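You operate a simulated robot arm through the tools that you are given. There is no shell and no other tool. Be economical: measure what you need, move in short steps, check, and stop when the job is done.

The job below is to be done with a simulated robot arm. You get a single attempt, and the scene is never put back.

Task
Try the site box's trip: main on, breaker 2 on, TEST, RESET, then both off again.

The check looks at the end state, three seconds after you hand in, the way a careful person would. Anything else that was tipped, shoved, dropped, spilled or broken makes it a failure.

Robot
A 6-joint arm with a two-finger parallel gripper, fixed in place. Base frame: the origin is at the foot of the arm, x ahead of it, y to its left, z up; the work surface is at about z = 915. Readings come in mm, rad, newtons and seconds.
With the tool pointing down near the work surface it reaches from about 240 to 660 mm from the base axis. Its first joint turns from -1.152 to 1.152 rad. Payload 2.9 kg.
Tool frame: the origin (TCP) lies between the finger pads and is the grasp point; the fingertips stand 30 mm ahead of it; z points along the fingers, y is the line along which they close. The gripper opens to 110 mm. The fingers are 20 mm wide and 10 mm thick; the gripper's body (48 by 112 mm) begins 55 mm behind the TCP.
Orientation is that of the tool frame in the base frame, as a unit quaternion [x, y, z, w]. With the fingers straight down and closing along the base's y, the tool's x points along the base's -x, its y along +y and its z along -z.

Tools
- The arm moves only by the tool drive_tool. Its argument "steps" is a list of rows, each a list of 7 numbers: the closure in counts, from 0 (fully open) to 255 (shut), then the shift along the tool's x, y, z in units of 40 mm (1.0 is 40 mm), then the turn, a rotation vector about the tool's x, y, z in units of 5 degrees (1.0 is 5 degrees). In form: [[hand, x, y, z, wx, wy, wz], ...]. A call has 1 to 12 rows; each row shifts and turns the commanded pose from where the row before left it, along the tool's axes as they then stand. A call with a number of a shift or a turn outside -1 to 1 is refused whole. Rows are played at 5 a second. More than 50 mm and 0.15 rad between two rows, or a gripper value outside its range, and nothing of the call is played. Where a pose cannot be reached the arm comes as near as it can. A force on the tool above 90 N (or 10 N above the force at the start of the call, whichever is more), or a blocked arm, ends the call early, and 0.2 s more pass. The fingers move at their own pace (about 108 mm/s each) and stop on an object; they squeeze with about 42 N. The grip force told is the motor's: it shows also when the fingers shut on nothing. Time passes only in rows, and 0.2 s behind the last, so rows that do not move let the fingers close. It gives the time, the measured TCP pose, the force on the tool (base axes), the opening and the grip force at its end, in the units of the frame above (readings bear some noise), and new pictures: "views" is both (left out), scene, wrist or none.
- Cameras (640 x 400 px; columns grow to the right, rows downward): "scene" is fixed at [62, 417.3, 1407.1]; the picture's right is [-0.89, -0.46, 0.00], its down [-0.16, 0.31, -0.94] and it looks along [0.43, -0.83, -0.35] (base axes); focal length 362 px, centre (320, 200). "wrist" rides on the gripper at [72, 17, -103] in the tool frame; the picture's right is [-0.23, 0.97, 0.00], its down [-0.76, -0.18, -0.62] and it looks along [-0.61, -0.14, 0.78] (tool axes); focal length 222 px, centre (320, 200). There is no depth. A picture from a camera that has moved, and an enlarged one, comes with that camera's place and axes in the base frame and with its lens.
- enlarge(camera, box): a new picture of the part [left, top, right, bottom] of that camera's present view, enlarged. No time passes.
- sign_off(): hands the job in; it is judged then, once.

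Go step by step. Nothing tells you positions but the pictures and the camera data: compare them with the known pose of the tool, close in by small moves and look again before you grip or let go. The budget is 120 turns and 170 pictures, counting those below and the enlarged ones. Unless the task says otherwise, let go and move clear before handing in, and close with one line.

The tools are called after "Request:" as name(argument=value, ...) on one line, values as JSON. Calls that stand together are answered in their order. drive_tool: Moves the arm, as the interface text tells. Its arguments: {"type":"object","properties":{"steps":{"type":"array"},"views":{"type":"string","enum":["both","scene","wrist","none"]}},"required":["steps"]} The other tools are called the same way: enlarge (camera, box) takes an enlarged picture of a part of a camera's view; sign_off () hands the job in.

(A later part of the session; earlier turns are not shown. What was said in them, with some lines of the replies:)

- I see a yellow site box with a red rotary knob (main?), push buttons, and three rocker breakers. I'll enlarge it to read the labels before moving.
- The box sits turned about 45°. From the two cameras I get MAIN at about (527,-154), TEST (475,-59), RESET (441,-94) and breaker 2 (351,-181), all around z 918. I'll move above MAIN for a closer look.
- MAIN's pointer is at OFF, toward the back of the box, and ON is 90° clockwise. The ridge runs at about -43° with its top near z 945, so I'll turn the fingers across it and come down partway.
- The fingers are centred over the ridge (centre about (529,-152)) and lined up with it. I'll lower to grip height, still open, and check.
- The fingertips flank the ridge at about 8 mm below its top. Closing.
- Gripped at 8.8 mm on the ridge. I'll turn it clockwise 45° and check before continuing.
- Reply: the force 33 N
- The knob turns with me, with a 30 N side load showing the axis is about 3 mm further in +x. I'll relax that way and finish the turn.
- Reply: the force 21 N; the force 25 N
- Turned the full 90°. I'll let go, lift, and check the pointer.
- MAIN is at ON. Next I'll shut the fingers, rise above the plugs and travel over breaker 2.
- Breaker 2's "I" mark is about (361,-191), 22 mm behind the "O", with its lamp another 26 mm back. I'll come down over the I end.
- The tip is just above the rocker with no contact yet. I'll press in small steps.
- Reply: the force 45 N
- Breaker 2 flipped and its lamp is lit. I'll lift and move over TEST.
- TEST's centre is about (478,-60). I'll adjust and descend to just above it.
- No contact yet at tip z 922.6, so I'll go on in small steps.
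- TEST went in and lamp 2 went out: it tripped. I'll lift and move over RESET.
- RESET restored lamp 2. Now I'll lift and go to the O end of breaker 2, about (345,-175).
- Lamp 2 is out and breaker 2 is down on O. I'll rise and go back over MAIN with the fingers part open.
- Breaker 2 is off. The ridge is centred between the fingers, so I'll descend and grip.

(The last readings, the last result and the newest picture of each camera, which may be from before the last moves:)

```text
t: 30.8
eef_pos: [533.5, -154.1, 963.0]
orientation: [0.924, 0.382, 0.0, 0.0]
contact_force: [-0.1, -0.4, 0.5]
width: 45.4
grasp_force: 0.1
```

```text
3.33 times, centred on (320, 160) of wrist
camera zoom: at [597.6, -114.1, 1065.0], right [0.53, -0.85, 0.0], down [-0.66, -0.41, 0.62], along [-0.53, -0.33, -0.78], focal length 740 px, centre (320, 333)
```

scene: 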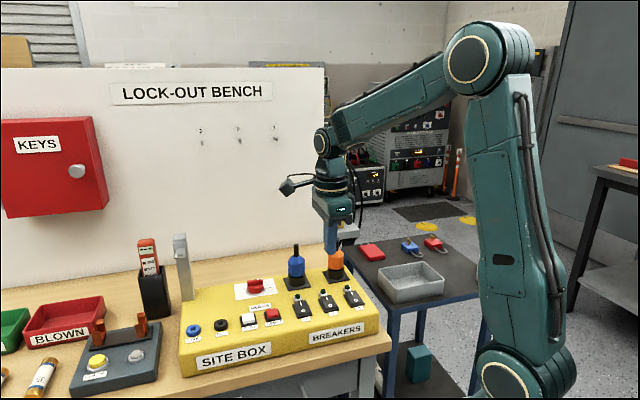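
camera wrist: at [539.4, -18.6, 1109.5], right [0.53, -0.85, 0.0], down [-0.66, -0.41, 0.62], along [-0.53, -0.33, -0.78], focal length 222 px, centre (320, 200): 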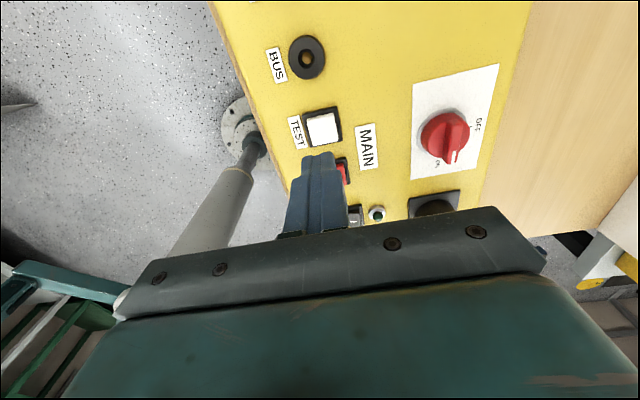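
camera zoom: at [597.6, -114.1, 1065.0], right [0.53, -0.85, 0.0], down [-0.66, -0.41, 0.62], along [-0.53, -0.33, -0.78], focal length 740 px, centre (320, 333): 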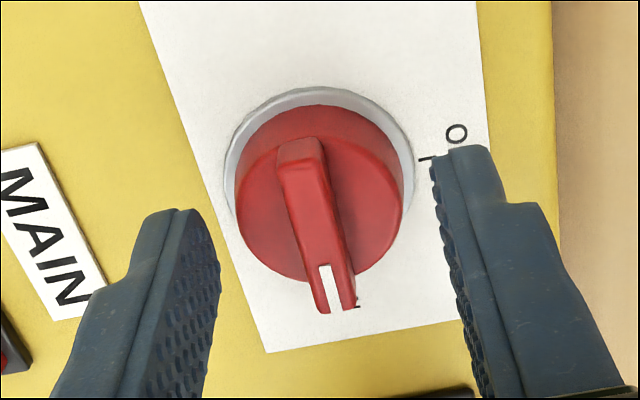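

Request:
drive_tool(steps=[[255, 0, 0, 0, 0, 0, 0], [255, 0, 0, 0, 0, 0, 0], [255, 0, 0, 0, 0, 0, 0], [255, 0, 0, 0, 0, 0, -1], [255, 0, 0, 0, 0, 0, -1], [255, 0, 0, 0, 0, 0, -1], [255, 0, 0, 0, 0, 0, -1], [255, 0, 0, 0, 0, 0, -1], [255, 0, 0, 0, 0, 0, -1]], views="wrist")

```text
t: 32.8
eef_pos: [532.2, -152.5, 961.8]
orientation: [0.793, 0.61, -0.002, -0.003]
contact_force: [-22.8, 22.7, 12.1]
width: 8.3
grasp_force: 45.0
camera wrist: at [567.7, -86.6, 1064.9], right [0.88, -0.47, -0.01], down [-0.36, -0.69, 0.62], along [-0.3, -0.55, -0.78], focal length 222 px, centre (320, 200)
```

wrist: 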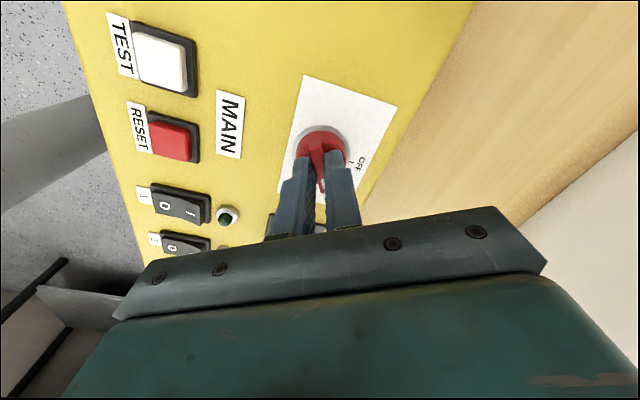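

Turning well. I'll relieve the 30 N side load and go on.

Request:
drive_tool(steps=[[255, 0.035, -0.06, 0, 0, 0, 0], [255, 0, 0, 0, 0, 0, -1], [255, 0, 0, 0, 0, 0, -1], [255, 0, 0, 0, 0, 0, -1], [255, 0, 0, 0, 0, 0, -1], [255, 0, 0, 0, 0, 0, -1], [255, 0, 0, 0, 0, 0, -1]], views="none")

```text
t: 34.4
eef_pos: [530.2, -152.5, 962.6]
orientation: [0.609, 0.793, -0.001, -0.003]
contact_force: [-26.2, 3.4, 9.3]
width: 8.8
grasp_force: 45.0
```

Request:
drive_tool(steps=[[255, 0.014, -0.055, 0, 0, 0, 0], [255, 0, 0, 0, 0, 0, -1], [255, 0, 0, 0, 0, 0, -1], [255, 0, 0, 0, 0, 0, -1], [255, 0, 0, 0, 0, 0, -1], [255, 0, 0, 0, 0, 0, -1], [255, 0, 0, 0, 0, 0, -1], [255, 0, 0, 0, 0, 0, 0]], views="wrist")

```text
t: 36.2
eef_pos: [528.0, -152.7, 963.2]
orientation: [0.385, 0.923, -0.001, -0.001]
contact_force: [-26.0, -15.9, 4.9]
width: 8.8
grasp_force: 45.0
camera wrist: at [489.7, -89.4, 1065.0], right [0.85, 0.52, 0.0], down [0.41, -0.67, 0.62], along [0.32, -0.53, -0.78], focal length 222 px, centre (320, 200)
```

wrist: 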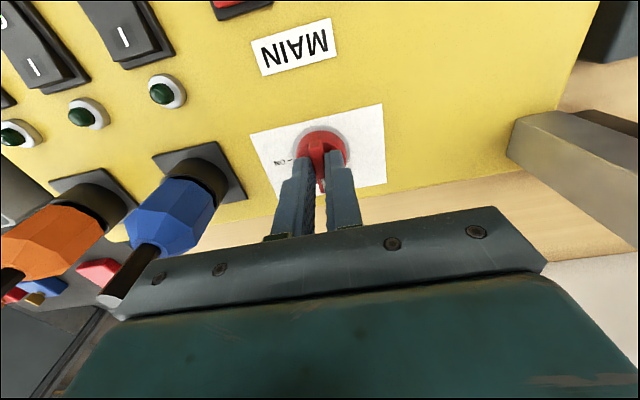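

Back through the full 90°. I'll open, lift clear and check.

Request:
drive_tool(steps=[[150, 0, 0, 0, 0, 0, 0], [150, 0, 0, 0, 0, 0, 0], [150, 0, 0, -0.6, 0, 0, 0], [150, 0, 0, -0.9, 0, 0, 0], [150, 0, 0, -0.9, 0, 0, 0], [150, 0, 0, -0.9, 0, 0, 0], [150, 0, 0, 0, 0, 0, 0]], views="scene")

Request:
enlarge(camera="wrist", box=[240, 50, 400, 170])

Request:
enlarge(camera="scene", box=[170, 230, 390, 380])

```text
t: 37.8
eef_pos: [530.2, -151.9, 1096.2]
orientation: [0.383, 0.924, -0.001, -0.001]
contact_force: [0.3, 0.0, 0.6]
width: 45.4
grasp_force: 0.1
```

scene: 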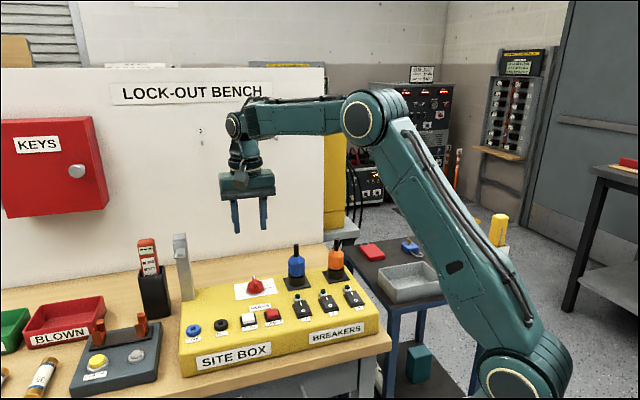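

```text
3.33 times, centred on (320, 110) of wrist
camera zoom: at [490.8, -88.4, 1197.9], right [0.85, 0.53, 0.0], down [0.41, -0.66, 0.62], along [0.33, -0.53, -0.78], focal length 740 px, centre (320, 500)
```

zoom: 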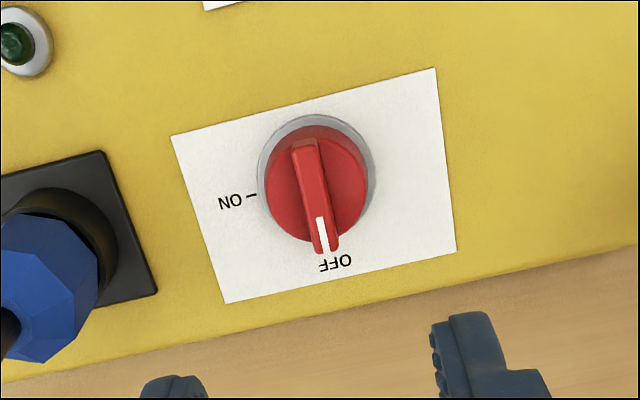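

```text
2.67 times, centred on (280, 305) of scene
camera zoom: at [62.0, 417.3, 1407.1], right [-0.89, -0.46, 0.0], down [-0.16, 0.31, -0.94], along [0.43, -0.83, -0.35], focal length 966 px, centre (427, -80)
```

zoom: 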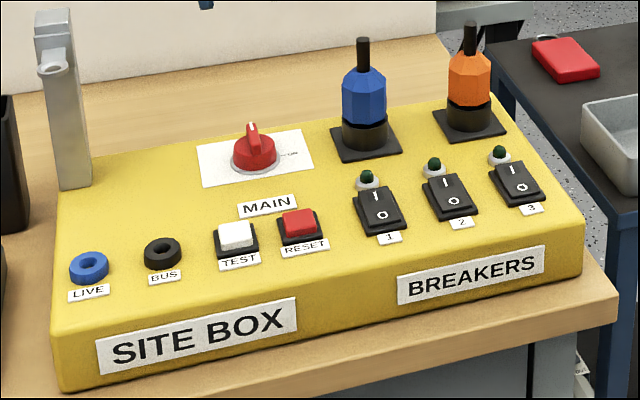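

MAIN's pointer is at OFF, breaker 2 is on O with its lamp dark, and nothing else has moved. The arm is clear, so I'm handing in.

Request:
sign_off()

```text
The job is handed in.
```

I ran the site box's trip in order: main on, breaker 2 on (lamp 2 lit), TEST tripped it (lamp out), RESET restored it (lamp back on), then breaker 2 and main were both switched off.
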